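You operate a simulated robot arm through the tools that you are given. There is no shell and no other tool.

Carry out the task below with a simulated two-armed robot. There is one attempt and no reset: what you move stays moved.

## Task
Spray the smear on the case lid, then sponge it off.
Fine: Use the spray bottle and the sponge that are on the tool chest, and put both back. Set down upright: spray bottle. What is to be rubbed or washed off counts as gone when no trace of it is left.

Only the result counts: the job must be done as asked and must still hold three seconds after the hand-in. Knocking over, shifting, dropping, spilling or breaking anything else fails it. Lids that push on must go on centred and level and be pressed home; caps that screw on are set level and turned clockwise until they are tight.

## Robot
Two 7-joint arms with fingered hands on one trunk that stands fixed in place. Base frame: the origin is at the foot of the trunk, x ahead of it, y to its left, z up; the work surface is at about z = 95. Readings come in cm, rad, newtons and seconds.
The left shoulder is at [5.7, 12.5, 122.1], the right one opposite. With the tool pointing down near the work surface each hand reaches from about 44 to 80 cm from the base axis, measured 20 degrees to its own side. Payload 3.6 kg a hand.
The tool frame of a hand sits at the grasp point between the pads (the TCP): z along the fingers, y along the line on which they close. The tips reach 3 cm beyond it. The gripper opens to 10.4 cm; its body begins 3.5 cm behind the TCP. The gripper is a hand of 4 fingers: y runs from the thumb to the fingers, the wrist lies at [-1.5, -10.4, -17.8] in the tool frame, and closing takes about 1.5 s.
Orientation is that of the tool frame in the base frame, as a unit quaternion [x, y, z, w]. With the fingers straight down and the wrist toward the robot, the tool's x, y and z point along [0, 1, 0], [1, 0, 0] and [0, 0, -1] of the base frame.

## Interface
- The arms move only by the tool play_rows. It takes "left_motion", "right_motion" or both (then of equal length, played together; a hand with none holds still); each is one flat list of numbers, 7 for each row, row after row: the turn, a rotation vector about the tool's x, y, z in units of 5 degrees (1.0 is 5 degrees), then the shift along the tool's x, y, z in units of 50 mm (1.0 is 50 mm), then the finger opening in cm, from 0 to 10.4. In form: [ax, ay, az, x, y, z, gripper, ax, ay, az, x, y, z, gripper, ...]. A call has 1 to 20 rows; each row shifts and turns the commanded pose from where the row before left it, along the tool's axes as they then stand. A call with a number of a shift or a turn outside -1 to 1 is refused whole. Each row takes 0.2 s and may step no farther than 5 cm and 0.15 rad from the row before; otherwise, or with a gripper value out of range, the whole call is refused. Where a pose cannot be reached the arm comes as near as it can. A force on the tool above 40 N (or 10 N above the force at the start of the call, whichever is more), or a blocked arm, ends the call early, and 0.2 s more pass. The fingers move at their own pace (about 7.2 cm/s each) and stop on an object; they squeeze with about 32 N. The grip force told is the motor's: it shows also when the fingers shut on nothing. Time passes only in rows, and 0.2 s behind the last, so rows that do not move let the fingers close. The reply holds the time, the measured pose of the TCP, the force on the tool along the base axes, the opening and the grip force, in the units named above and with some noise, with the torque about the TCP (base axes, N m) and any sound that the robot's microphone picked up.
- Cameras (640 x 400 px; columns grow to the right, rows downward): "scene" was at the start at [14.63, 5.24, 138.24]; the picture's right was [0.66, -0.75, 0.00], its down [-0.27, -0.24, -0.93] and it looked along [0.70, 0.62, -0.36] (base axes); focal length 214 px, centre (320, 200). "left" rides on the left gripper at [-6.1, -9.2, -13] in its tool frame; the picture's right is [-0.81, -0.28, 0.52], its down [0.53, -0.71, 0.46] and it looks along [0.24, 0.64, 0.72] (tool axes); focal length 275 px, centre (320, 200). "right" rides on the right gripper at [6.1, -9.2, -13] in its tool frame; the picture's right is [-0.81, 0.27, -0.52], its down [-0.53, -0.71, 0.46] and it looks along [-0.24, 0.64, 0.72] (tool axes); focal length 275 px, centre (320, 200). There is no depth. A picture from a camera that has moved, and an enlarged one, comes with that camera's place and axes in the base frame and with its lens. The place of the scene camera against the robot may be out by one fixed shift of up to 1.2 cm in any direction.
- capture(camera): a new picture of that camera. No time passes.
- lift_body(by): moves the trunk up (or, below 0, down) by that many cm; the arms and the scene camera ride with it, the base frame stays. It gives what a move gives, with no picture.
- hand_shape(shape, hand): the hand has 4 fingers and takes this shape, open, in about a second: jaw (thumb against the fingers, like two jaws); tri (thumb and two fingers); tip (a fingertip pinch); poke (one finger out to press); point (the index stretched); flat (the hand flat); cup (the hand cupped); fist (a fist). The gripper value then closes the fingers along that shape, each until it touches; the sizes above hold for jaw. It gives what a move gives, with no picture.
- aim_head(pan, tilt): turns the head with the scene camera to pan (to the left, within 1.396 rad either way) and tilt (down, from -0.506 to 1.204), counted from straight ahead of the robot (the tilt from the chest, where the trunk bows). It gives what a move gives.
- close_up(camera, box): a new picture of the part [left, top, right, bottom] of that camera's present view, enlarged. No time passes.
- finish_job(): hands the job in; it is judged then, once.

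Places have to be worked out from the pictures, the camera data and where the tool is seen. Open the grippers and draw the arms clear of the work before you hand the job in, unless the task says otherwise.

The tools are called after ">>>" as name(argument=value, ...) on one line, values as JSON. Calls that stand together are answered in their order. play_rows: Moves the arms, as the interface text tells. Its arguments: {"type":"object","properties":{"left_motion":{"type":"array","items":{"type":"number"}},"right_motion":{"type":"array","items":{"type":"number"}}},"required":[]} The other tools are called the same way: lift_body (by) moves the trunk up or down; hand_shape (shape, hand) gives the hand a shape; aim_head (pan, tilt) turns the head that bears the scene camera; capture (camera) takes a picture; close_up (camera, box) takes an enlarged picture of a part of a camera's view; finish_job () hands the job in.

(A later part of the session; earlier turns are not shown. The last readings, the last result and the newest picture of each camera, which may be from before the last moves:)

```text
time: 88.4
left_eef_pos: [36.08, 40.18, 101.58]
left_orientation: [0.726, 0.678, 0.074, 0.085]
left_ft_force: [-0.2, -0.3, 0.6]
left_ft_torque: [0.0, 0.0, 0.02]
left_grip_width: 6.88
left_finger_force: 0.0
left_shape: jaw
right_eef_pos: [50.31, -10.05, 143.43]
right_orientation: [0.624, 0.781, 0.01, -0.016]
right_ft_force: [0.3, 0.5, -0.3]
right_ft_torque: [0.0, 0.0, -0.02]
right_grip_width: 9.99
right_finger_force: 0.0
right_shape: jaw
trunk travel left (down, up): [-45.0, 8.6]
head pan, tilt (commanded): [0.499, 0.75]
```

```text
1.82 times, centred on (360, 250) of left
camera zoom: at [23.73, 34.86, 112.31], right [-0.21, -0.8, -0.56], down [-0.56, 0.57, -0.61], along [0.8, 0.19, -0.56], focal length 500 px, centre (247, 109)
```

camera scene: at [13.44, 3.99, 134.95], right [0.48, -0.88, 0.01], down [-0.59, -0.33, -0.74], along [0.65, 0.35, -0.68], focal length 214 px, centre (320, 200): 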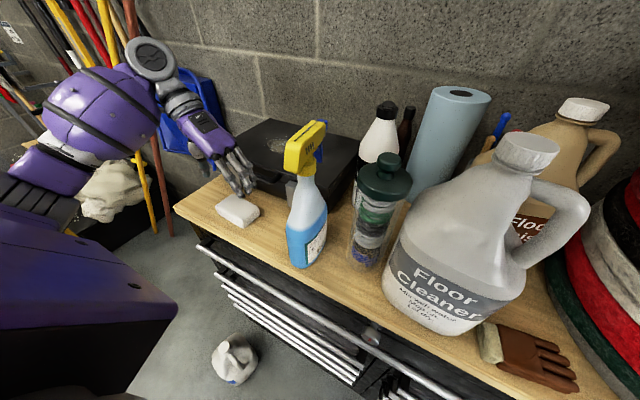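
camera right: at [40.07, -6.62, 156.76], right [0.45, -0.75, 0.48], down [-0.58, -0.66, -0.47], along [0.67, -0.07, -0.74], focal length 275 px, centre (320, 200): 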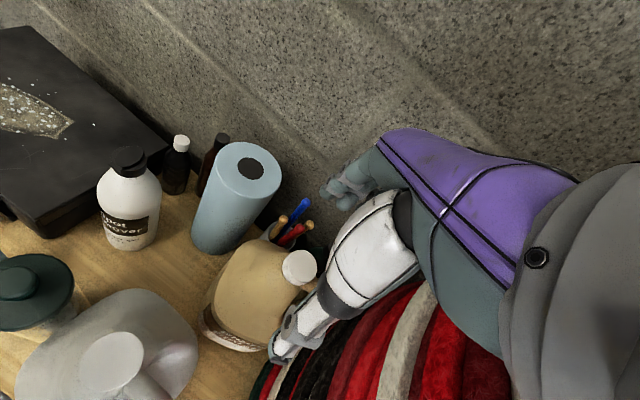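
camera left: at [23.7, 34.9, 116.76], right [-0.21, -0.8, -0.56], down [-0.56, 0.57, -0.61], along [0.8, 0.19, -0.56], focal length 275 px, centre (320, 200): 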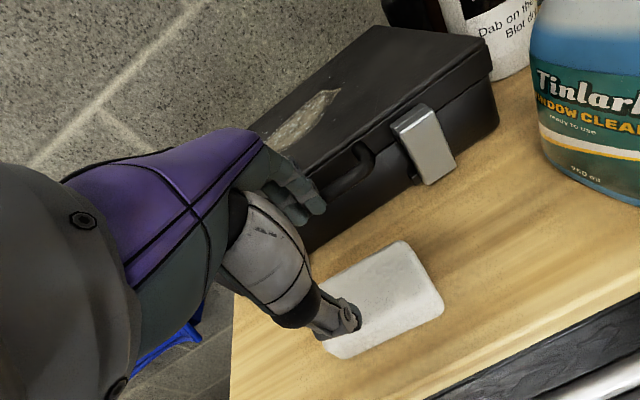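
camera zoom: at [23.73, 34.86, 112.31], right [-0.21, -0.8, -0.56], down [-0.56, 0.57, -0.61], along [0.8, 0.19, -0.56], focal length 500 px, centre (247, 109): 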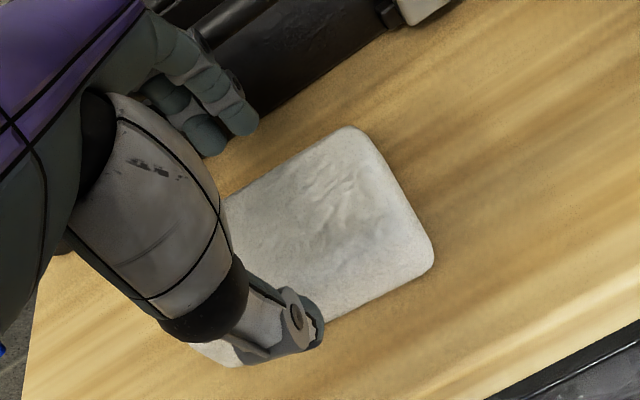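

Fingertips are in the gap behind the sponge and the thumb is just in front. I continue down in half-centimetre steps.

>>> play_rows(left_motion=[0, 0, 0, 0, -0.0225, 0.0976, 6.8, 0, 0, 0, 0, -0.0225, 0.0976, 6.8, 0, 0, 0, 0, 0, 0, 6.8])

>>> play_rows(left_motion=[0, 0, 0, 0, -0.0225, 0.0976, 6.8, 0, 0, 0, 0, 0, 0, 6.8])

>>> close_up(camera="scene", box=[180, 120, 300, 240])

>>> close_up(camera="left", box=[240, 140, 480, 360])

```text
time: 89.2
left_eef_pos: [36.05, 40.1, 100.59]
left_orientation: [0.726, 0.678, 0.075, 0.085]
left_ft_force: [-0.2, -0.4, 0.7]
left_ft_torque: [-0.01, 0.02, -0.02]
left_grip_width: 6.82
left_finger_force: 0.1
left_shape: jaw
right_eef_pos: [50.29, -10.04, 143.43]
right_orientation: [0.624, 0.781, 0.011, -0.016]
right_ft_force: [0.0, 0.5, 0.2]
right_ft_torque: [0.01, -0.01, -0.02]
right_grip_width: 9.98
right_finger_force: 0.1
right_shape: jaw
trunk travel left (down, up): [-45.0, 8.6]
head pan, tilt (commanded): [0.499, 0.75]
```

```text
time: 89.8
left_eef_pos: [35.99, 40.04, 100.13]
left_orientation: [0.726, 0.679, 0.075, 0.084]
left_ft_force: [-0.4, 0.1, 0.4]
left_ft_torque: [0.0, -0.03, 0.01]
left_grip_width: 6.83
left_finger_force: 0.0
left_shape: jaw
right_eef_pos: [50.3, -9.97, 143.48]
right_orientation: [0.624, 0.781, 0.009, -0.017]
right_ft_force: [0.3, 0.4, -0.3]
right_ft_torque: [0.01, 0.0, -0.01]
right_grip_width: 10.0
right_finger_force: 0.1
right_shape: jaw
trunk travel left (down, up): [-45.0, 8.6]
head pan, tilt (commanded): [0.499, 0.75]
```

```text
3.33 times, centred on (240, 180) of scene
camera zoom: at [13.44, 4.01, 134.95], right [0.48, -0.88, 0.01], down [-0.59, -0.33, -0.74], along [0.65, 0.34, -0.68], focal length 715 px, centre (587, 267)
```

zoom: 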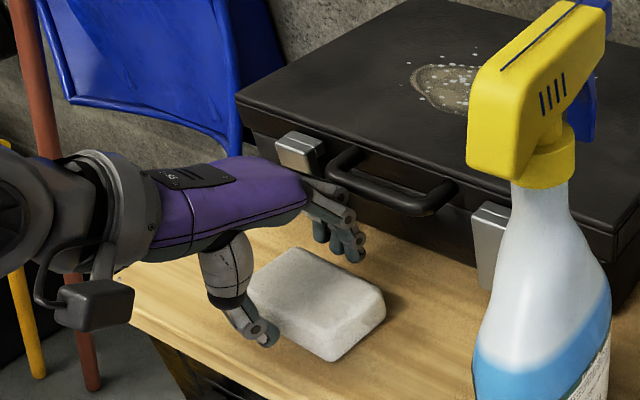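

```text
1.82 times, centred on (360, 250) of left
camera zoom: at [23.75, 34.89, 110.82], right [-0.21, -0.8, -0.56], down [-0.56, 0.57, -0.61], along [0.8, 0.19, -0.56], focal length 500 px, centre (247, 109)
```

zoom: 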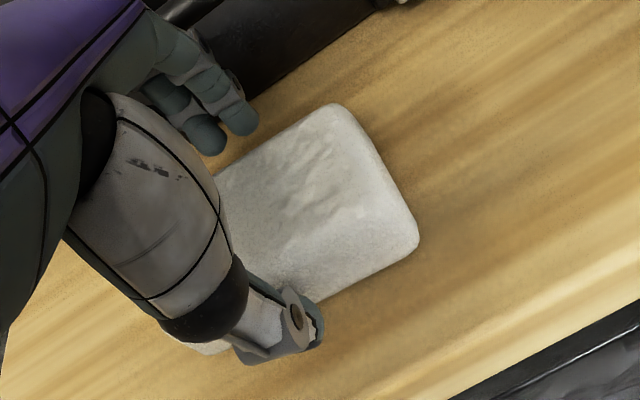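

No contact yet. One more half-centimetre, then close gently on the sponge.

>>> play_rows(left_motion=[0, 0, 0, 0, -0.0225, 0.0976, 6.8, 0, 0, 0, 0, 0, 0, 6.8])

>>> play_rows(left_motion=[0, 0, 0, 0, 0, 0, 6, 0, 0, 0, 0, 0, 0, 5, 0, 0, 0, 0, 0, 0, 4, 0, 0, 0, 0, 0, 0, 3, 0, 0, 0, 0, 0, 0, 2, 0, 0, 0, 0, 0, 0, 2])

>>> close_up(camera="scene", box=[180, 120, 300, 240])

>>> close_up(camera="left", box=[240, 140, 480, 360])

```text
time: 90.4
left_eef_pos: [36.05, 40.12, 99.61]
left_orientation: [0.726, 0.679, 0.075, 0.085]
left_ft_force: [0.6, 0.4, -0.1]
left_ft_torque: [-0.01, 0.0, 0.03]
left_grip_width: 6.85
left_finger_force: 0.0
left_shape: jaw
right_eef_pos: [50.17, -9.93, 143.51]
right_orientation: [0.624, 0.781, 0.01, -0.017]
right_ft_force: [-0.6, -0.1, 0.1]
right_ft_torque: [0.02, 0.01, 0.04]
right_grip_width: 9.99
right_finger_force: 0.1
right_shape: jaw
trunk travel left (down, up): [-45.0, 8.6]
head pan, tilt (commanded): [0.499, 0.75]
```

```text
time: 91.8
left_eef_pos: [36.07, 40.14, 99.6]
left_orientation: [0.726, 0.679, 0.074, 0.085]
left_ft_force: [-0.4, 0.9, 3.0]
left_ft_torque: [0.02, 0.1, -0.04]
left_grip_width: 5.52
left_finger_force: 32.0
left_shape: jaw
right_eef_pos: [50.4, -9.96, 143.36]
right_orientation: [0.623, 0.782, 0.01, -0.016]
right_ft_force: [0.3, -0.8, -0.5]
right_ft_torque: [-0.01, 0.01, -0.02]
right_grip_width: 9.98
right_finger_force: 0.1
right_shape: jaw
trunk travel left (down, up): [-45.0, 8.6]
head pan, tilt (commanded): [0.499, 0.75]
```

```text
3.33 times, centred on (240, 180) of scene
camera zoom: at [13.44, 4.01, 134.95], right [0.48, -0.88, 0.01], down [-0.59, -0.33, -0.74], along [0.65, 0.34, -0.68], focal length 715 px, centre (587, 267)
```

zoom: 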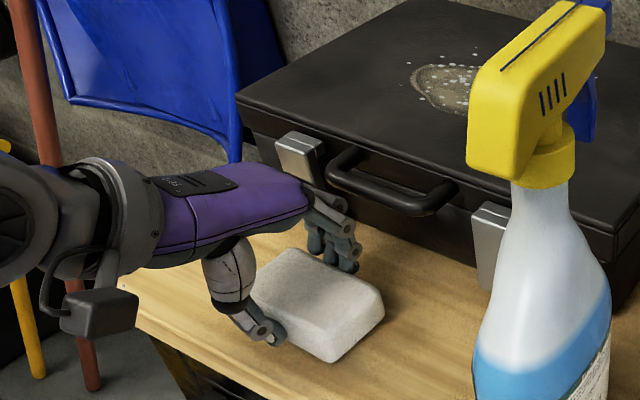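

```text
1.82 times, centred on (360, 250) of left
camera zoom: at [23.73, 34.88, 110.35], right [-0.21, -0.8, -0.56], down [-0.56, 0.57, -0.61], along [0.81, 0.19, -0.56], focal length 500 px, centre (247, 109)
```

zoom: 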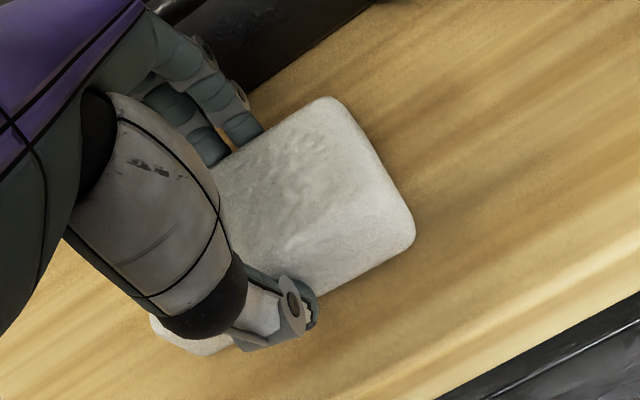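

The sponge is gripped (5.5 cm, 32 N) and thumb tip stays above its underside. I lift it straight up clear of the handle and case.

>>> play_rows(left_motion=[0, 0, 0, 0, 0.045, -0.195, 2, 0, 0, 0, 0, 0.09, -0.39, 2, 0, 0, 0, 0, 0.18, -0.78, 2, 0, 0, 0, 0, 0.18, -0.78, 2, 0, 0, 0, 0, 0.18, -0.78, 2, 0, 0, 0, 0, 0, 0, 2])

>>> capture(camera="scene")

>>> capture(camera="left")

```text
time: 93.2
left_eef_pos: [36.13, 40.24, 114.6]
left_orientation: [0.726, 0.678, 0.075, 0.085]
left_ft_force: [0.1, -0.8, 0.0]
left_ft_torque: [0.01, 0.04, 0.0]
left_grip_width: 5.45
left_finger_force: 31.7
left_shape: jaw
right_eef_pos: [50.3, -9.87, 143.49]
right_orientation: [0.623, 0.782, 0.01, -0.016]
right_ft_force: [0.1, 0.2, -0.1]
right_ft_torque: [-0.01, 0.02, -0.03]
right_grip_width: 9.99
right_finger_force: 0.0
right_shape: jaw
trunk travel left (down, up): [-45.0, 8.6]
head pan, tilt (commanded): [0.499, 0.75]
```

```text
taken
camera scene: at [13.45, 4.01, 134.95], right [0.48, -0.88, 0.01], down [-0.59, -0.33, -0.74], along [0.65, 0.34, -0.68], focal length 214 px, centre (320, 200)
```

scene: 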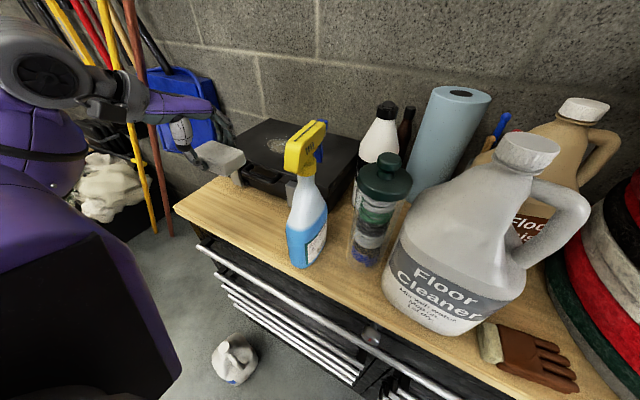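

```text
taken
camera left: at [23.76, 35.06, 125.36], right [-0.21, -0.8, -0.56], down [-0.56, 0.57, -0.61], along [0.8, 0.19, -0.56], focal length 275 px, centre (320, 200)
```

left: 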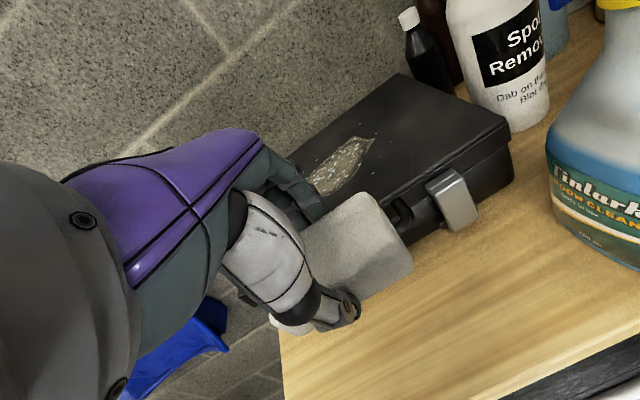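

The sponge is in hand. I check that it hangs level.

>>> close_up(camera="scene", box=[150, 90, 290, 200])

>>> close_up(camera="left", box=[220, 90, 460, 350])

```text
3.64 times, centred on (220, 145) of scene
camera zoom: at [13.45, 4.01, 134.95], right [0.48, -0.88, 0.01], down [-0.59, -0.33, -0.74], along [0.65, 0.34, -0.68], focal length 780 px, centre (684, 400)
```

zoom: 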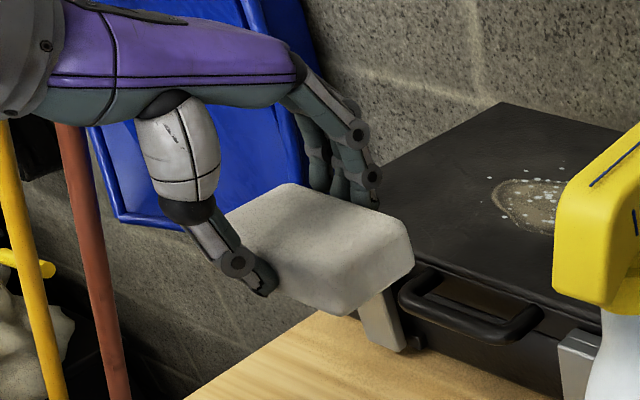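

```text
1.54 times, centred on (340, 220) of left
camera zoom: at [23.76, 35.06, 125.36], right [-0.21, -0.8, -0.56], down [-0.56, 0.57, -0.61], along [0.8, 0.19, -0.56], focal length 424 px, centre (289, 169)
```

zoom: 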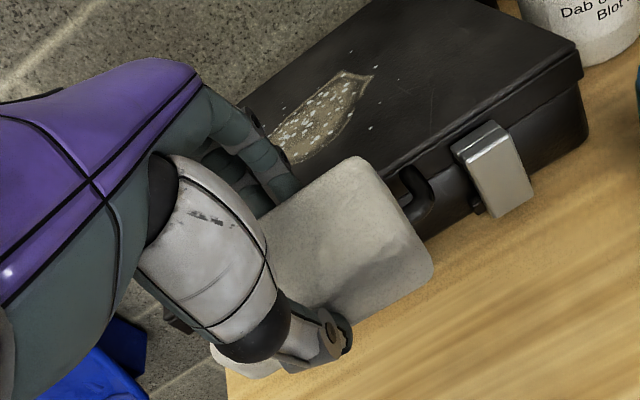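

The sponge is level. I carry it over the smear's middle, a few centimetres above the lid.

>>> play_rows(left_motion=[0, 0, 0, -0.032, 0.768, 0.244, 2, 0, 0, 0, -0.032, 0.768, 0.244, 2, 0, 0, 0, -0.032, 0.768, 0.244, 2, 0, 0, 0, -0.032, 0.768, 0.244, 2, 0, 0, 0, -0.032, 0.768, 0.244, 2, 0, 0, 0, 0, 0, 0, 2])

>>> capture(camera="scene")

>>> capture(camera="left")

```text
time: 94.6
left_eef_pos: [56.16, 38.0, 113.04]
left_orientation: [0.726, 0.678, 0.073, 0.084]
left_ft_force: [0.0, -0.1, -0.3]
left_ft_torque: [-0.02, 0.01, -0.02]
left_grip_width: 5.45
left_finger_force: 31.7
left_shape: jaw
right_eef_pos: [50.34, -9.89, 143.38]
right_orientation: [0.624, 0.781, 0.01, -0.017]
right_ft_force: [0.4, 0.2, 0.0]
right_ft_torque: [0.01, -0.01, -0.03]
right_grip_width: 10.0
right_finger_force: 0.0
right_shape: jaw
trunk travel left (down, up): [-45.0, 8.6]
head pan, tilt (commanded): [0.499, 0.75]
```

```text
taken
camera scene: at [13.45, 4.01, 134.94], right [0.48, -0.88, 0.01], down [-0.59, -0.33, -0.74], along [0.65, 0.34, -0.68], focal length 214 px, centre (320, 200)
```

scene: 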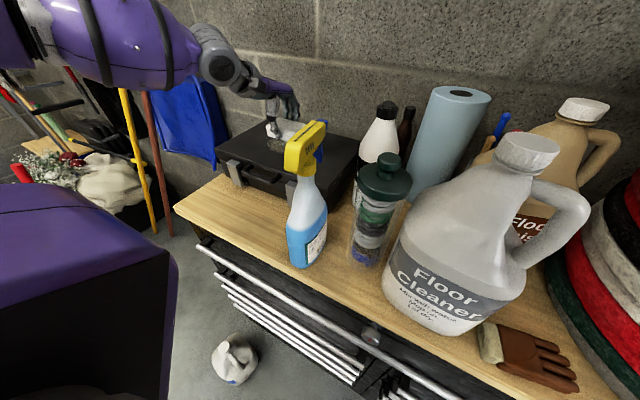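

```text
taken
camera left: at [43.78, 32.79, 123.72], right [-0.21, -0.8, -0.56], down [-0.56, 0.57, -0.61], along [0.8, 0.19, -0.56], focal length 275 px, centre (320, 200)
```

left: 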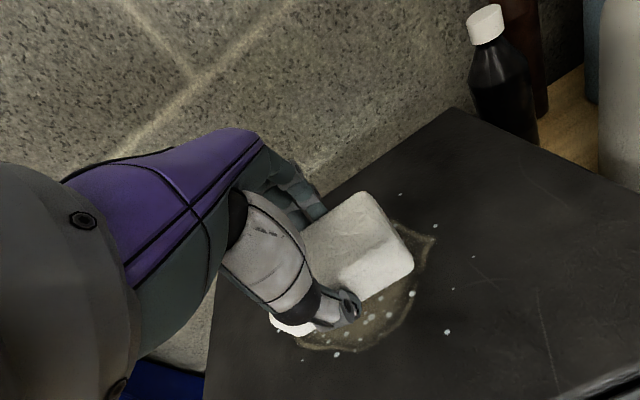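

The smear is right below. I lower to just above the lid, then feel for contact in 2.5 mm steps.

>>> play_rows(left_motion=[0, 0, 0, 0, -0.072, 0.311, 2, 0, 0, 0, 0, -0.072, 0.311, 2, 0, 0, 0, 0, 0, 0, 2])

>>> play_rows(left_motion=[0, 0, 0, 0, -0.0113, 0.0487, 2, 0, 0, 0, 0, 0, 0, 2])

>>> play_rows(left_motion=[0, 0, 0, 0, -0.0113, 0.0487, 2, 0, 0, 0, 0, 0, 0, 2])

```text
time: 95.4
left_eef_pos: [56.11, 37.96, 109.71]
left_orientation: [0.726, 0.678, 0.074, 0.084]
left_ft_force: [0.0, -1.3, 0.4]
left_ft_torque: [0.01, -0.01, -0.04]
left_grip_width: 5.44
left_finger_force: 32.4
left_shape: jaw
right_eef_pos: [50.29, -9.95, 143.34]
right_orientation: [0.624, 0.781, 0.01, -0.017]
right_ft_force: [1.0, -0.1, 0.6]
right_ft_torque: [-0.01, 0.01, -0.01]
right_grip_width: 9.99
right_finger_force: 0.1
right_shape: jaw
trunk travel left (down, up): [-45.0, 8.6]
head pan, tilt (commanded): [0.499, 0.75]
```

```text
time: 96.0
left_eef_pos: [56.01, 37.98, 109.5]
left_orientation: [0.725, 0.679, 0.075, 0.083]
left_ft_force: [0.3, 0.0, -1.1]
left_ft_torque: [0.0, -0.03, -0.03]
left_grip_width: 5.48
left_finger_force: 32.1
left_shape: jaw
right_eef_pos: [50.19, -9.92, 143.47]
right_orientation: [0.624, 0.781, 0.009, -0.016]
right_ft_force: [0.9, 0.0, 0.2]
right_ft_torque: [-0.02, 0.03, -0.03]
right_grip_width: 10.0
right_finger_force: 0.1
right_shape: jaw
trunk travel left (down, up): [-45.0, 8.6]
head pan, tilt (commanded): [0.499, 0.75]
```

```text
time: 96.6
left_eef_pos: [56.11, 38.02, 109.42]
left_orientation: [0.726, 0.679, 0.075, 0.084]
left_ft_force: [-0.5, 0.0, 0.1]
left_ft_torque: [0.05, 0.02, 0.0]
left_grip_width: 5.45
left_finger_force: 32.4
left_shape: jaw
right_eef_pos: [50.39, -9.88, 143.44]
right_orientation: [0.624, 0.781, 0.01, -0.016]
right_ft_force: [-0.6, -0.7, -0.3]
right_ft_torque: [-0.03, -0.01, -0.01]
right_grip_width: 9.99
right_finger_force: 0.1
right_shape: jaw
trunk travel left (down, up): [-45.0, 8.6]
head pan, tilt (commanded): [0.499, 0.75]
```

No contact yet at z 109.4; I keep lowering in 2.5 mm steps.

>>> play_rows(left_motion=[0, 0, 0, 0, -0.0113, 0.0487, 2, 0, 0, 0, 0, 0, 0, 2])

>>> play_rows(left_motion=[0, 0, 0, 0, -0.0113, 0.0487, 2, 0, 0, 0, 0, 0, 0, 2])

>>> play_rows(left_motion=[0, 0, 0, 0, -0.0068, 0.0292, 2, 0, 0, 0, 0, 0, 0, 2])

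```text
time: 97.2
left_eef_pos: [56.01, 37.85, 109.1]
left_orientation: [0.726, 0.678, 0.075, 0.085]
left_ft_force: [0.0, -0.1, 8.5]
left_ft_torque: [0.05, 0.29, -0.03]
left_grip_width: 5.45
left_finger_force: 32.2
left_shape: jaw
right_eef_pos: [50.29, -9.84, 143.52]
right_orientation: [0.623, 0.782, 0.01, -0.017]
right_ft_force: [0.1, -0.6, -0.2]
right_ft_torque: [-0.02, 0.0, 0.01]
right_grip_width: 9.99
right_finger_force: 0.0
right_shape: jaw
trunk travel left (down, up): [-45.0, 8.6]
head pan, tilt (commanded): [0.499, 0.75]
```

```text
time: 97.8
left_eef_pos: [56.1, 37.98, 109.09]
left_orientation: [0.726, 0.678, 0.076, 0.086]
left_ft_force: [-1.2, 3.1, 24.0]
left_ft_torque: [0.11, 0.69, -0.02]
left_grip_width: 5.52
left_finger_force: 31.5
left_shape: jaw
right_eef_pos: [50.35, -9.98, 143.4]
right_orientation: [0.624, 0.781, 0.01, -0.017]
right_ft_force: [-0.3, 0.6, -0.1]
right_ft_torque: [0.02, -0.03, 0.02]
right_grip_width: 10.0
right_finger_force: 0.0
right_shape: jaw
trunk travel left (down, up): [-45.0, 8.6]
head pan, tilt (commanded): [0.499, 0.75]
```

```text
time: 98.4
left_eef_pos: [55.94, 37.89, 109.0]
left_orientation: [0.726, 0.678, 0.076, 0.087]
left_ft_force: [-7.7, 3.3, 33.8]
left_ft_torque: [0.14, 0.73, 0.03]
left_grip_width: 5.57
left_finger_force: 32.3
left_shape: jaw
right_eef_pos: [50.35, -10.03, 143.46]
right_orientation: [0.624, 0.781, 0.011, -0.017]
right_ft_force: [-0.1, -0.4, -0.1]
right_ft_torque: [-0.02, 0.02, 0.03]
right_grip_width: 10.0
right_finger_force: 0.0
right_shape: jaw
trunk travel left (down, up): [-45.0, 8.6]
head pan, tilt (commanded): [0.499, 0.75]
```

Contact is at about z 109.15, with the sponge's near edge touching first. I ease off 2 mm and tilt the hand 3° to lay the sponge flat.

>>> play_rows(left_motion=[0, 0, 0, 0, 0.0158, -0.068, 2, 0.6, 0, 0, 0, 0, 0, 2, 0, 0, 0, 0, 0, 0, 2])

>>> close_up(camera="scene", box=[220, 70, 360, 190])

>>> capture(camera="left")

```text
time: 99.2
left_eef_pos: [56.11, 37.9, 109.05]
left_orientation: [0.728, 0.68, 0.057, 0.065]
left_ft_force: [7.0, 0.3, 18.3]
left_ft_torque: [0.12, -0.7, -0.08]
left_grip_width: 5.54
left_finger_force: 31.9
left_shape: jaw
right_eef_pos: [50.36, -9.99, 143.53]
right_orientation: [0.624, 0.781, 0.009, -0.017]
right_ft_force: [0.8, 0.1, 0.3]
right_ft_torque: [-0.01, 0.02, -0.01]
right_grip_width: 9.99
right_finger_force: 0.0
right_shape: jaw
trunk travel left (down, up): [-45.0, 8.6]
head pan, tilt (commanded): [0.499, 0.75]
```

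```text
3.33 times, centred on (290, 130) of scene
camera zoom: at [13.45, 4.02, 134.94], right [0.48, -0.88, 0.01], down [-0.59, -0.33, -0.74], along [0.65, 0.34, -0.68], focal length 715 px, centre (420, 433)
```

zoom: 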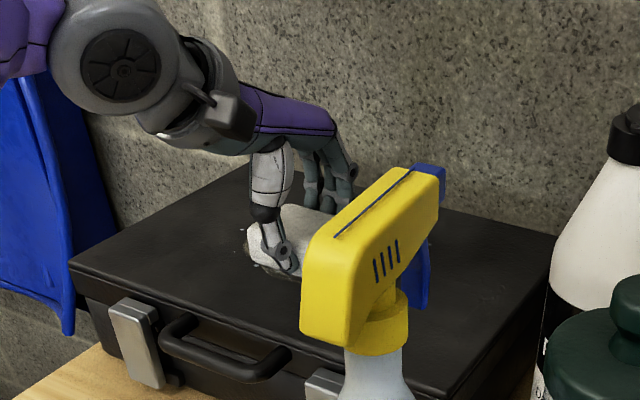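

```text
taken
camera left: at [44.28, 32.77, 120.35], right [-0.24, -0.8, -0.55], down [-0.59, 0.57, -0.58], along [0.78, 0.19, -0.6], focal length 275 px, centre (320, 200)
```

left: 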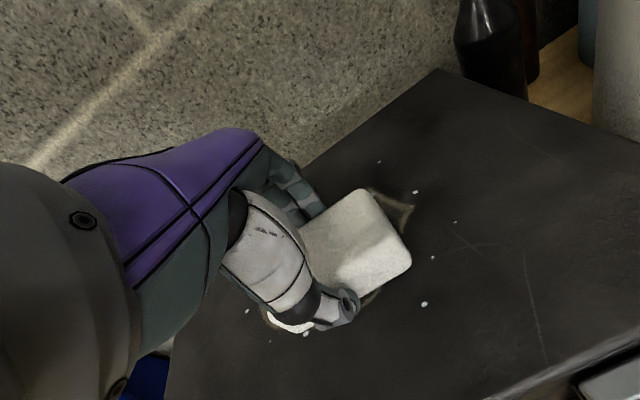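

Now the far side presses a little; I split the difference (1.5° back), ease the force, and make a first stroke 5.6 cm toward me.

>>> play_rows(left_motion=[-0.3, 0, 0, 0, 0.002, -0.01, 2, 0, 0, 0, -0.019, -0.274, -0.055, 2, 0, 0, 0, -0.019, -0.274, -0.055, 2, 0, 0, 0, -0.019, -0.274, -0.055, 2, 0, 0, 0, -0.019, -0.274, -0.055, 2, 0, 0, 0, 0, 0, 0, 2])

>>> capture(camera="left")

```text
time: 100.6
left_eef_pos: [50.42, 37.9, 109.0]
left_orientation: [0.727, 0.679, 0.065, 0.075]
left_ft_force: [6.8, -0.4, 8.5]
left_ft_torque: [0.01, -0.15, -0.04]
left_grip_width: 5.52
left_finger_force: 31.7
left_shape: jaw
right_eef_pos: [50.25, -10.02, 143.46]
right_orientation: [0.624, 0.781, 0.01, -0.017]
right_ft_force: [0.3, -0.3, 0.5]
right_ft_torque: [0.0, 0.01, -0.02]
right_grip_width: 9.98
right_finger_force: 0.2
right_shape: jaw
trunk travel left (down, up): [-45.0, 8.6]
head pan, tilt (commanded): [0.499, 0.75]
```

```text
taken
camera left: at [38.38, 32.83, 120.06], right [-0.22, -0.8, -0.56], down [-0.57, 0.57, -0.59], along [0.79, 0.19, -0.58], focal length 275 px, centre (320, 200)
```

left: 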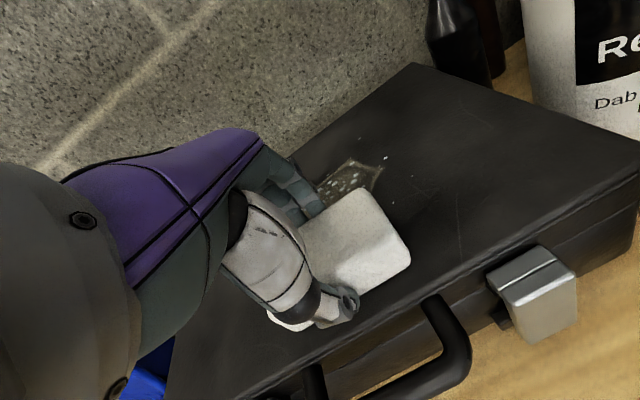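

The stroke wiped cleanly at about 8 N. I continue: a long stroke away (12 cm) and check the lid.

>>> play_rows(left_motion=[0, 0, 0, 0.0207, 0.2934, 0.0588, 2, 0, 0, 0, 0.0207, 0.2934, 0.0588, 2, 0, 0, 0, 0.0207, 0.2934, 0.0588, 2, 0, 0, 0, 0.0207, 0.2934, 0.0588, 2, 0, 0, 0, 0.0207, 0.2934, 0.0588, 2, 0, 0, 0, 0.0207, 0.2934, 0.0588, 2, 0, 0, 0, 0.0207, 0.2934, 0.0588, 2, 0, 0, 0, 0.0207, 0.2934, 0.0588, 2, 0, 0, 0, 0, 0, 0, 2])

>>> capture(camera="left")

>>> capture(camera="scene")

```text
time: 102.6
left_eef_pos: [62.45, 38.09, 109.11]
left_orientation: [0.727, 0.679, 0.066, 0.075]
left_ft_force: [-8.1, 0.1, 10.6]
left_ft_torque: [0.02, 0.58, -0.01]
left_grip_width: 5.35
left_finger_force: 31.8
left_shape: jaw
right_eef_pos: [50.31, -9.87, 143.47]
right_orientation: [0.624, 0.781, 0.01, -0.017]
right_ft_force: [-0.6, 0.5, 0.2]
right_ft_torque: [0.0, 0.01, -0.03]
right_grip_width: 9.97
right_finger_force: 0.0
right_shape: jaw
trunk travel left (down, up): [-45.0, 8.6]
head pan, tilt (commanded): [0.499, 0.75]
```

```text
taken
camera left: at [50.39, 32.84, 120.1], right [-0.22, -0.8, -0.56], down [-0.57, 0.57, -0.59], along [0.79, 0.19, -0.58], focal length 275 px, centre (320, 200)
```

left: 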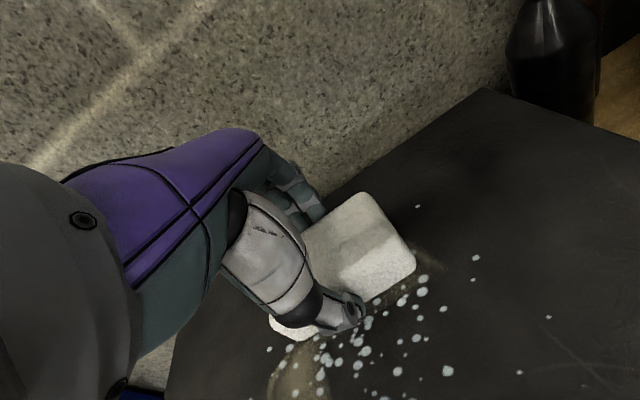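

```text
taken
camera scene: at [13.44, 4.02, 134.95], right [0.48, -0.88, 0.01], down [-0.59, -0.33, -0.74], along [0.65, 0.34, -0.68], focal length 214 px, centre (320, 200)
```

scene: 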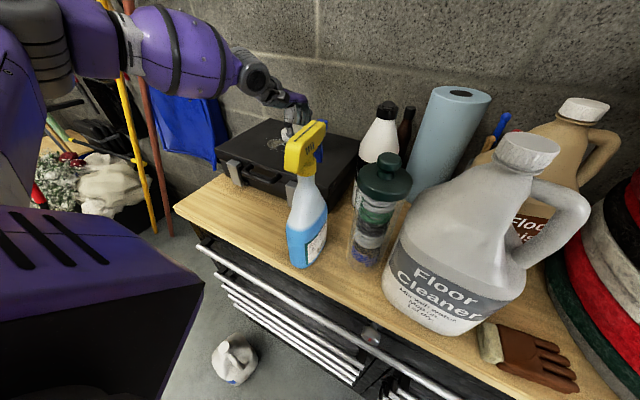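

The film under the sponge's path is gone; the left end and the right tip remain. I shift 5 cm left and stroke back toward me.

>>> play_rows(left_motion=[0, 0, 0, 0.249, -0.017, -0.0045, 2, 0, 0, 0, 0.249, -0.017, -0.0045, 2, 0, 0, 0, 0.249, -0.017, -0.0045, 2, 0, 0, 0, 0.249, -0.017, -0.0045, 2, 0, 0, 0, -0.0207, -0.2934, -0.0588, 2, 0, 0, 0, -0.0207, -0.2934, -0.0588, 2, 0, 0, 0, -0.0207, -0.2934, -0.0588, 2, 0, 0, 0, -0.0207, -0.2934, -0.0588, 2, 0, 0, 0, -0.0207, -0.2934, -0.0588, 2, 0, 0, 0, -0.0207, -0.2934, -0.0588, 2, 0, 0, 0, -0.0207, -0.2934, -0.0588, 2, 0, 0, 0, -0.0207, -0.2934, -0.0588, 2, 0, 0, 0, 0, 0, 0, 2])

>>> capture(camera="left")

>>> close_up(camera="right", box=[0, 30, 180, 200])

```text
time: 105.4
left_eef_pos: [50.45, 42.96, 109.03]
left_orientation: [0.727, 0.679, 0.066, 0.075]
left_ft_force: [5.6, 0.1, 7.5]
left_ft_torque: [-0.02, -0.06, 0.01]
left_grip_width: 5.44
left_finger_force: 31.8
left_shape: jaw
right_eef_pos: [50.3, -9.94, 143.41]
right_orientation: [0.624, 0.782, 0.01, -0.016]
right_ft_force: [0.6, -0.1, 1.0]
right_ft_torque: [0.03, -0.01, -0.02]
right_grip_width: 9.99
right_finger_force: 0.2
right_shape: jaw
trunk travel left (down, up): [-45.0, 8.6]
head pan, tilt (commanded): [0.499, 0.75]
```

```text
taken
camera left: at [38.33, 37.76, 120.08], right [-0.22, -0.8, -0.56], down [-0.57, 0.57, -0.59], along [0.79, 0.19, -0.58], focal length 275 px, centre (320, 200)
```

left: 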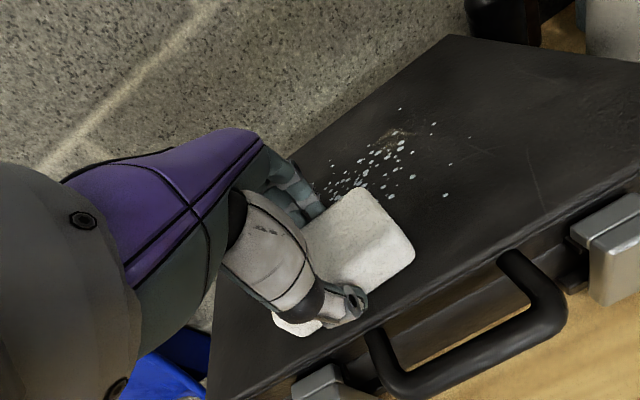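

```text
2.35 times, centred on (90, 115) of right
camera zoom: at [40.12, -6.59, 156.73], right [0.45, -0.75, 0.48], down [-0.58, -0.66, -0.47], along [0.67, -0.07, -0.74], focal length 648 px, centre (861, 400)
```

zoom: 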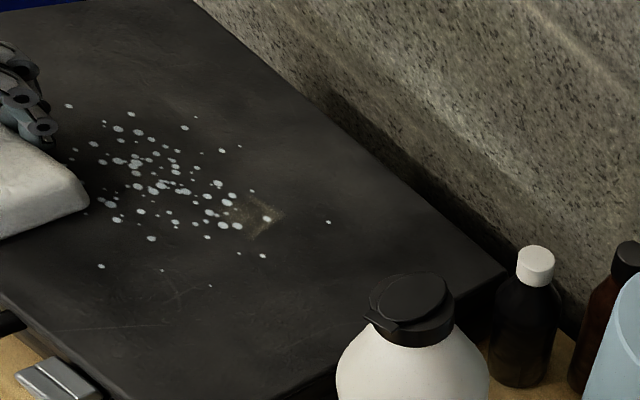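

Only the right tip of the smear (near [60, 32]) and the droplet marks remain. I stroke forward, then across to the right along y to about y = 32.5.

>>> play_rows(left_motion=[0, 0, 0, 0.0207, 0.2934, 0.0588, 2, 0, 0, 0, 0.0207, 0.2934, 0.0588, 2, 0, 0, 0, 0.0207, 0.2934, 0.0588, 2, 0, 0, 0, 0.0207, 0.2934, 0.0588, 2, 0, 0, 0, 0.0207, 0.2934, 0.0588, 2, 0, 0, 0, 0.0207, 0.2934, 0.0588, 2, 0, 0, 0, 0.0207, 0.2934, 0.0588, 2, 0, 0, 0, 0.0207, 0.2934, 0.0588, 2, 0, 0, 0, -0.299, 0.0204, 0.0054, 2, 0, 0, 0, -0.299, 0.0204, 0.0054, 2, 0, 0, 0, -0.299, 0.0204, 0.0054, 2, 0, 0, 0, -0.299, 0.0204, 0.0054, 2, 0, 0, 0, -0.299, 0.0204, 0.0054, 2, 0, 0, 0, -0.299, 0.0204, 0.0054, 2, 0, 0, 0, -0.299, 0.0204, 0.0054, 2, 0, 0, 0, 0, 0, 0, 2])

>>> capture(camera="left")

>>> close_up(camera="right", box=[0, 30, 180, 200])

```text
time: 108.8
left_eef_pos: [62.41, 32.63, 109.01]
left_orientation: [0.727, 0.679, 0.066, 0.075]
left_ft_force: [-0.2, 1.2, 0.2]
left_ft_torque: [0.04, 0.03, -0.02]
left_grip_width: 5.38
left_finger_force: 32.6
left_shape: jaw
right_eef_pos: [50.28, -9.99, 143.38]
right_orientation: [0.624, 0.781, 0.011, -0.016]
right_ft_force: [-0.1, 0.5, 0.0]
right_ft_torque: [-0.01, 0.0, 0.0]
right_grip_width: 9.98
right_finger_force: 0.1
right_shape: jaw
trunk travel left (down, up): [-45.0, 8.6]
head pan, tilt (commanded): [0.499, 0.75]
```

```text
taken
camera left: at [50.37, 27.35, 120.14], right [-0.22, -0.8, -0.56], down [-0.57, 0.57, -0.59], along [0.79, 0.19, -0.58], focal length 275 px, centre (320, 200)
```

left: 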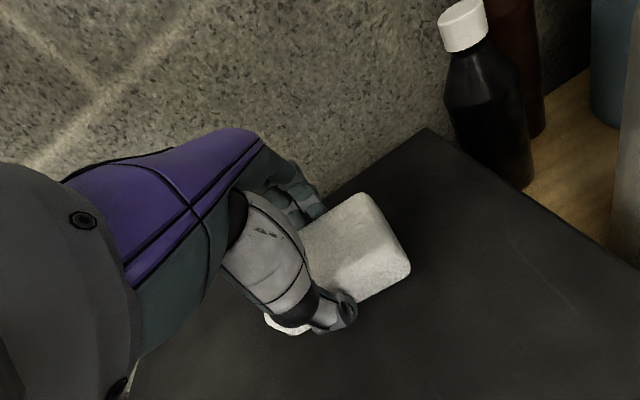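

```text
2.35 times, centred on (90, 115) of right
camera zoom: at [40.11, -6.59, 156.72], right [0.45, -0.75, 0.48], down [-0.58, -0.66, -0.47], along [0.67, -0.07, -0.74], focal length 648 px, centre (861, 400)
```

zoom: 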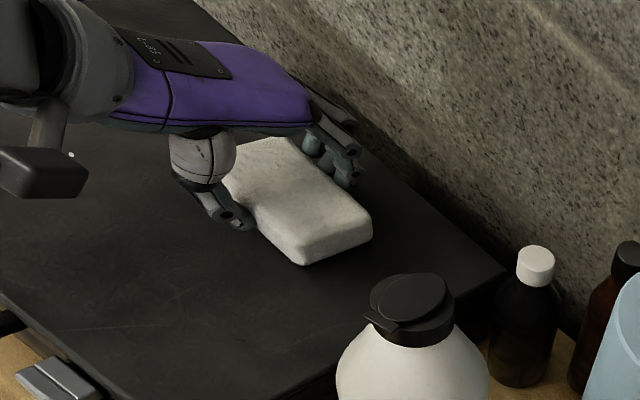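

The droplet marks have vanished, a sign the smear is gone; contact had gone light here, so I lower 1.5 mm and make one more stroke back over the tip area to be sure.

>>> play_rows(left_motion=[0, 0, 0, 0, -0.0059, 0.0294, 2, 0, 0, 0, -0.0207, -0.2934, -0.0588, 2, 0, 0, 0, -0.0207, -0.2934, -0.0588, 2, 0, 0, 0, -0.0207, -0.2934, -0.0588, 2, 0, 0, 0, -0.0207, -0.2934, -0.0588, 2, 0, 0, 0, -0.0207, -0.2934, -0.0588, 2, 0, 0, 0, -0.0207, -0.2934, -0.0588, 2, 0, 0, 0, -0.0207, -0.2934, -0.0588, 2, 0, 0, 0, 0, 0, 0, 2])

>>> capture(camera="left")

>>> close_up(camera="right", box=[0, 30, 180, 200])

>>> close_up(camera="scene", box=[220, 70, 360, 190])

```text
time: 110.8
left_eef_pos: [51.91, 32.65, 108.96]
left_orientation: [0.726, 0.68, 0.066, 0.076]
left_ft_force: [5.1, -0.3, 13.5]
left_ft_torque: [-0.02, 0.08, -0.03]
left_grip_width: 5.49
left_finger_force: 32.1
left_shape: jaw
right_eef_pos: [50.36, -9.96, 143.36]
right_orientation: [0.624, 0.781, 0.009, -0.017]
right_ft_force: [-0.3, 0.2, 0.4]
right_ft_torque: [0.02, 0.04, -0.02]
right_grip_width: 9.96
right_finger_force: 0.1
right_shape: jaw
trunk travel left (down, up): [-45.0, 8.6]
head pan, tilt (commanded): [0.499, 0.75]
```

```text
taken
camera left: at [39.84, 27.34, 119.94], right [-0.22, -0.8, -0.56], down [-0.57, 0.57, -0.59], along [0.79, 0.19, -0.58], focal length 275 px, centre (320, 200)
```

left: 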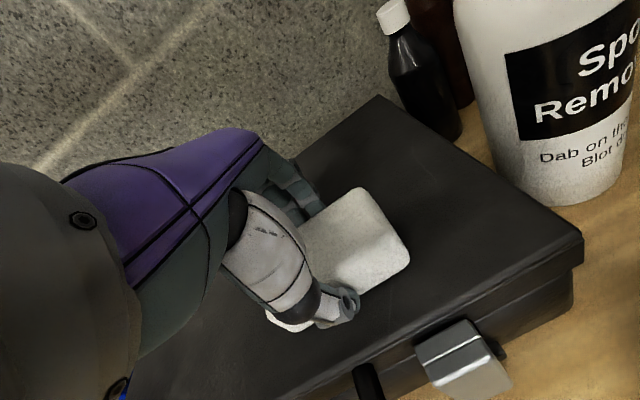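

```text
2.35 times, centred on (90, 115) of right
camera zoom: at [40.12, -6.59, 156.72], right [0.45, -0.75, 0.48], down [-0.58, -0.66, -0.47], along [0.67, -0.07, -0.74], focal length 648 px, centre (861, 400)
```

zoom: 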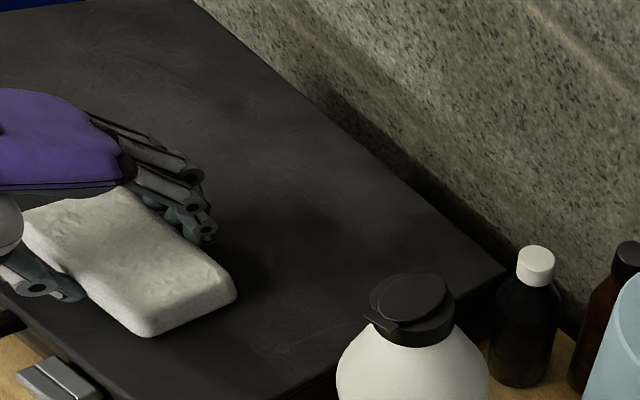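

```text
3.33 times, centred on (290, 130) of scene
camera zoom: at [13.44, 4.01, 134.95], right [0.48, -0.88, 0.01], down [-0.59, -0.33, -0.74], along [0.65, 0.34, -0.68], focal length 715 px, centre (420, 433)
```

zoom: 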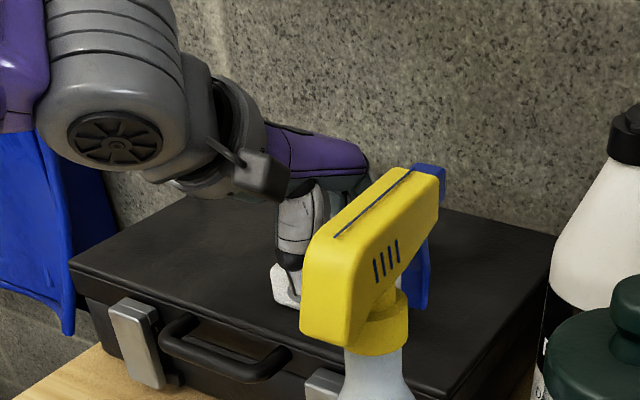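

The lid looks clean. I lift the sponge off and take pictures of the whole lid before returning it.

>>> play_rows(left_motion=[0, 0, 0, 0, 0.108, -0.539, 2, 0, 0, 0, 0, 0.108, -0.539, 2, 0, 0, 0, 0.251, -0.701, -0.142, 2, 0, 0, 0, 0.251, -0.701, -0.142, 2, 0, 0, 0, 0.251, -0.701, -0.142, 2, 0, 0, 0, 0.251, -0.701, -0.142, 2, 0, 0, 0, 0.251, -0.701, -0.142, 2, 0, 0, 0, 0, 0, 0, 2])

>>> close_up(camera="right", box=[0, 30, 180, 200])

>>> close_up(camera="scene", box=[220, 90, 370, 210])

>>> capture(camera="left")

```text
time: 112.6
left_eef_pos: [34.39, 40.12, 114.28]
left_orientation: [0.727, 0.679, 0.065, 0.075]
left_ft_force: [-0.1, 0.0, 0.4]
left_ft_torque: [-0.03, -0.04, -0.03]
left_grip_width: 5.46
left_finger_force: 31.9
left_shape: jaw
right_eef_pos: [50.39, -9.9, 143.39]
right_orientation: [0.623, 0.782, 0.01, -0.017]
right_ft_force: [1.1, 0.1, 0.0]
right_ft_torque: [-0.01, 0.0, -0.01]
right_grip_width: 9.96
right_finger_force: 0.1
right_shape: jaw
trunk travel left (down, up): [-45.0, 8.6]
head pan, tilt (commanded): [0.499, 0.75]
```

```text
2.35 times, centred on (90, 115) of right
camera zoom: at [40.12, -6.58, 156.72], right [0.45, -0.75, 0.48], down [-0.58, -0.66, -0.47], along [0.67, -0.07, -0.74], focal length 648 px, centre (861, 400)
```

zoom: 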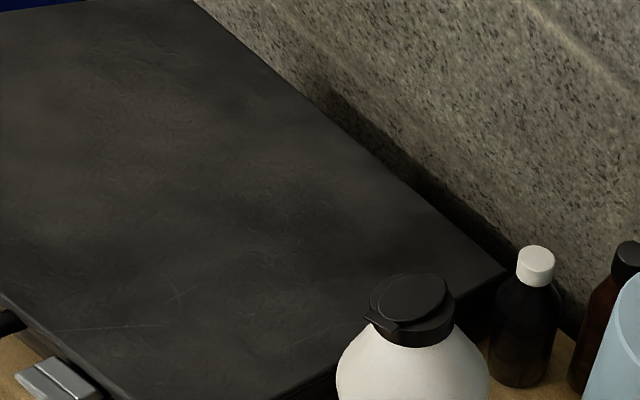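

```text
3.33 times, centred on (295, 150) of scene
camera zoom: at [13.45, 4.02, 134.95], right [0.48, -0.88, 0.01], down [-0.59, -0.33, -0.74], along [0.65, 0.34, -0.68], focal length 715 px, centre (403, 367)
```

zoom: 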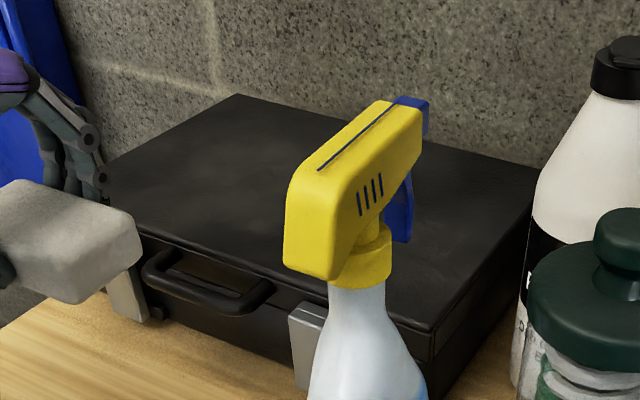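

```text
taken
camera left: at [22.47, 34.94, 125.39], right [-0.22, -0.8, -0.56], down [-0.57, 0.57, -0.59], along [0.79, 0.19, -0.58], focal length 275 px, centre (320, 200)
```

left: 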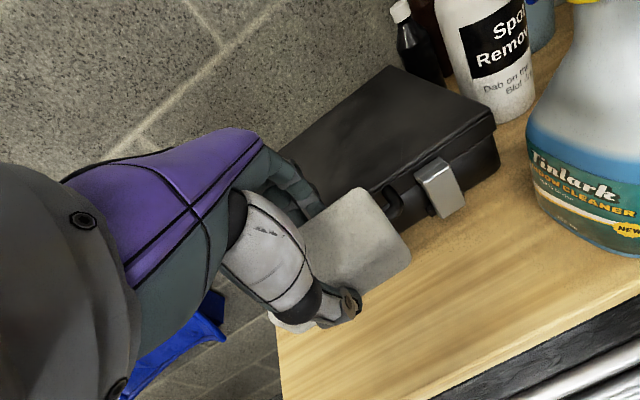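

The lid is spotless. I bring the sponge down to its old spot (about 1 cm nearer to me for knuckle clearance), stopping just above the chest.

>>> play_rows(left_motion=[0, 0, 0, 0.011, 0.024, 0.692, 2, 0, 0, 0, 0, -0.132, 0.66, 2, 0, 0, 0, 0, -0.132, 0.66, 2, 0, 0, 0, 0, -0.118, 0.588, 2, 0, 0, 0, 0, 0, 0, 2])

>>> close_up(camera="scene", box=[180, 120, 300, 240])

```text
time: 113.8
left_eef_pos: [35.26, 39.97, 101.13]
left_orientation: [0.727, 0.679, 0.064, 0.075]
left_ft_force: [0.4, 0.1, -0.7]
left_ft_torque: [-0.01, 0.0, -0.01]
left_grip_width: 5.43
left_finger_force: 32.5
left_shape: jaw
right_eef_pos: [50.38, -9.93, 143.42]
right_orientation: [0.624, 0.781, 0.01, -0.017]
right_ft_force: [0.5, 0.2, 0.3]
right_ft_torque: [0.0, 0.04, -0.02]
right_grip_width: 10.0
right_finger_force: 0.0
right_shape: jaw
trunk travel left (down, up): [-45.0, 8.6]
head pan, tilt (commanded): [0.499, 0.75]
```

```text
3.33 times, centred on (240, 180) of scene
camera zoom: at [13.45, 4.02, 134.95], right [0.48, -0.88, 0.01], down [-0.59, -0.33, -0.74], along [0.65, 0.34, -0.68], focal length 715 px, centre (587, 267)
```

zoom: 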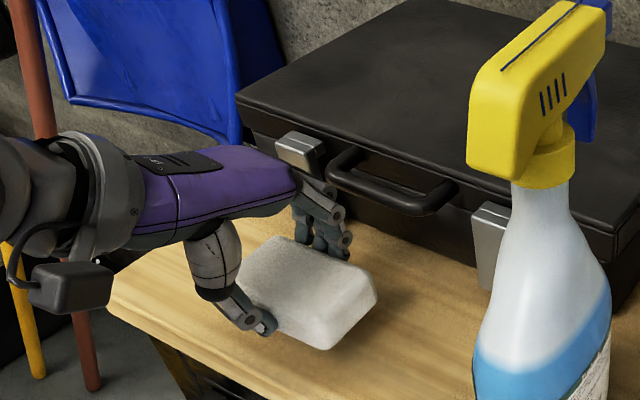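

Just above the chest now. I lower the last centimetre in small steps until it touches.

>>> play_rows(left_motion=[0, 0, 0, 0, -0.0235, 0.1176, 2, 0, 0, 0, 0, -0.0118, 0.0588, 2, 0, 0, 0, 0, 0, 0, 2])

>>> play_rows(left_motion=[0, 0, 0, 0, -0.0098, 0.049, 2, 0, 0, 0, 0, 0, 0, 2])

>>> play_rows(left_motion=[0, 0, 0, 0, -0.0098, 0.049, 2, 0, 0, 0, 0, 0, 0, 2])

```text
time: 114.6
left_eef_pos: [35.3, 39.95, 100.3]
left_orientation: [0.726, 0.68, 0.066, 0.075]
left_ft_force: [-0.4, 0.1, -0.6]
left_ft_torque: [0.02, 0.0, 0.04]
left_grip_width: 5.43
left_finger_force: 31.9
left_shape: jaw
right_eef_pos: [50.34, -10.0, 143.43]
right_orientation: [0.624, 0.781, 0.01, -0.017]
right_ft_force: [0.1, 0.0, 0.2]
right_ft_torque: [-0.01, 0.01, -0.01]
right_grip_width: 10.0
right_finger_force: 0.0
right_shape: jaw
trunk travel left (down, up): [-45.0, 8.6]
head pan, tilt (commanded): [0.499, 0.75]
```

```text
time: 115.2
left_eef_pos: [35.37, 40.04, 100.25]
left_orientation: [0.727, 0.679, 0.065, 0.075]
left_ft_force: [0.0, 0.1, -0.6]
left_ft_torque: [-0.03, -0.01, 0.0]
left_grip_width: 5.4
left_finger_force: 31.4
left_shape: jaw
right_eef_pos: [50.37, -9.93, 143.41]
right_orientation: [0.624, 0.781, 0.009, -0.017]
right_ft_force: [-0.2, -1.0, 0.4]
right_ft_torque: [0.03, 0.03, -0.02]
right_grip_width: 9.98
right_finger_force: 0.1
right_shape: jaw
trunk travel left (down, up): [-45.0, 8.6]
head pan, tilt (commanded): [0.499, 0.75]
```

```text
time: 115.8
left_eef_pos: [35.37, 40.04, 99.84]
left_orientation: [0.727, 0.679, 0.066, 0.074]
left_ft_force: [-0.3, 0.0, -0.6]
left_ft_torque: [0.02, 0.0, 0.0]
left_grip_width: 5.4
left_finger_force: 32.0
left_shape: jaw
right_eef_pos: [50.42, -9.94, 143.44]
right_orientation: [0.623, 0.782, 0.01, -0.016]
right_ft_force: [-0.5, -0.4, -0.4]
right_ft_torque: [0.03, 0.02, 0.0]
right_grip_width: 9.97
right_finger_force: 0.0
right_shape: jaw
trunk travel left (down, up): [-45.0, 8.6]
head pan, tilt (commanded): [0.499, 0.75]
```

Not touching yet at z 99.8; a few more small steps.

>>> play_rows(left_motion=[0, 0, 0, 0, -0.0078, 0.0392, 2, 0, 0, 0, 0, 0, 0, 2])

>>> play_rows(left_motion=[0, 0, 0, 0, -0.0059, 0.0294, 2, 0, 0, 0, 0, 0, 0, 2])

```text
time: 116.4
left_eef_pos: [35.48, 39.88, 99.73]
left_orientation: [0.727, 0.679, 0.066, 0.075]
left_ft_force: [0.6, 0.0, 0.1]
left_ft_torque: [0.02, 0.01, 0.01]
left_grip_width: 5.41
left_finger_force: 32.2
left_shape: jaw
right_eef_pos: [50.26, -10.01, 143.43]
right_orientation: [0.624, 0.781, 0.01, -0.017]
right_ft_force: [0.1, -0.5, -1.4]
right_ft_torque: [0.01, 0.03, -0.02]
right_grip_width: 9.99
right_finger_force: 0.1
right_shape: jaw
trunk travel left (down, up): [-45.0, 8.6]
head pan, tilt (commanded): [0.499, 0.75]
```

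```text
time: 117.0
left_eef_pos: [35.41, 39.92, 99.55]
left_orientation: [0.727, 0.68, 0.065, 0.075]
left_ft_force: [0.6, 0.4, 1.7]
left_ft_torque: [0.01, 0.02, -0.01]
left_grip_width: 5.4
left_finger_force: 32.4
left_shape: jaw
right_eef_pos: [50.36, -9.9, 143.47]
right_orientation: [0.624, 0.781, 0.009, -0.017]
right_ft_force: [-0.2, -0.2, 0.1]
right_ft_torque: [-0.02, 0.01, 0.0]
right_grip_width: 10.01
right_finger_force: 0.1
right_shape: jaw
trunk travel left (down, up): [-45.0, 8.6]
head pan, tilt (commanded): [0.499, 0.75]
```

Contact (1.7 N). I open just to 6.8 cm, keeping clear of the handle, and then raise straight up.

>>> play_rows(left_motion=[0, 0, 0, 0, 0, 0, 5.7, 0, 0, 0, 0, 0, 0, 6.2, 0, 0, 0, 0, 0, 0, 6.8, 0, 0, 0, 0, 0, 0, 6.8])

>>> close_up(camera="scene", box=[180, 120, 300, 240])

```text
time: 118.0
left_eef_pos: [35.37, 39.93, 99.47]
left_orientation: [0.726, 0.68, 0.066, 0.075]
left_ft_force: [0.9, -0.2, 0.4]
left_ft_torque: [-0.02, 0.03, 0.0]
left_grip_width: 6.74
left_finger_force: 0.1
left_shape: jaw
right_eef_pos: [50.45, -9.92, 143.45]
right_orientation: [0.624, 0.782, 0.01, -0.017]
right_ft_force: [0.1, 0.4, -0.1]
right_ft_torque: [-0.02, 0.02, 0.02]
right_grip_width: 9.99
right_finger_force: 0.1
right_shape: jaw
trunk travel left (down, up): [-45.0, 8.6]
head pan, tilt (commanded): [0.499, 0.75]
```

```text
3.33 times, centred on (240, 180) of scene
camera zoom: at [13.45, 4.03, 134.94], right [0.48, -0.88, 0.01], down [-0.59, -0.33, -0.74], along [0.65, 0.34, -0.68], focal length 715 px, centre (587, 267)
```

zoom: 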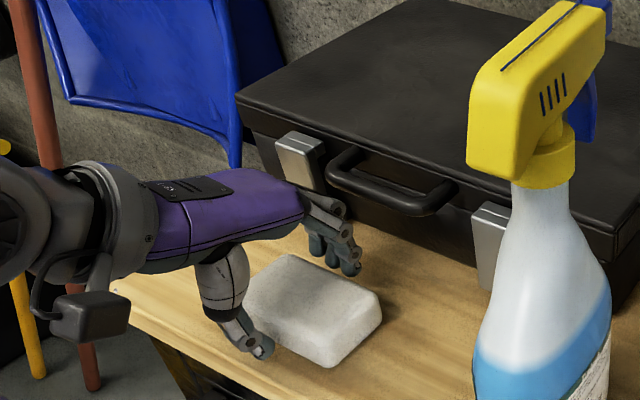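

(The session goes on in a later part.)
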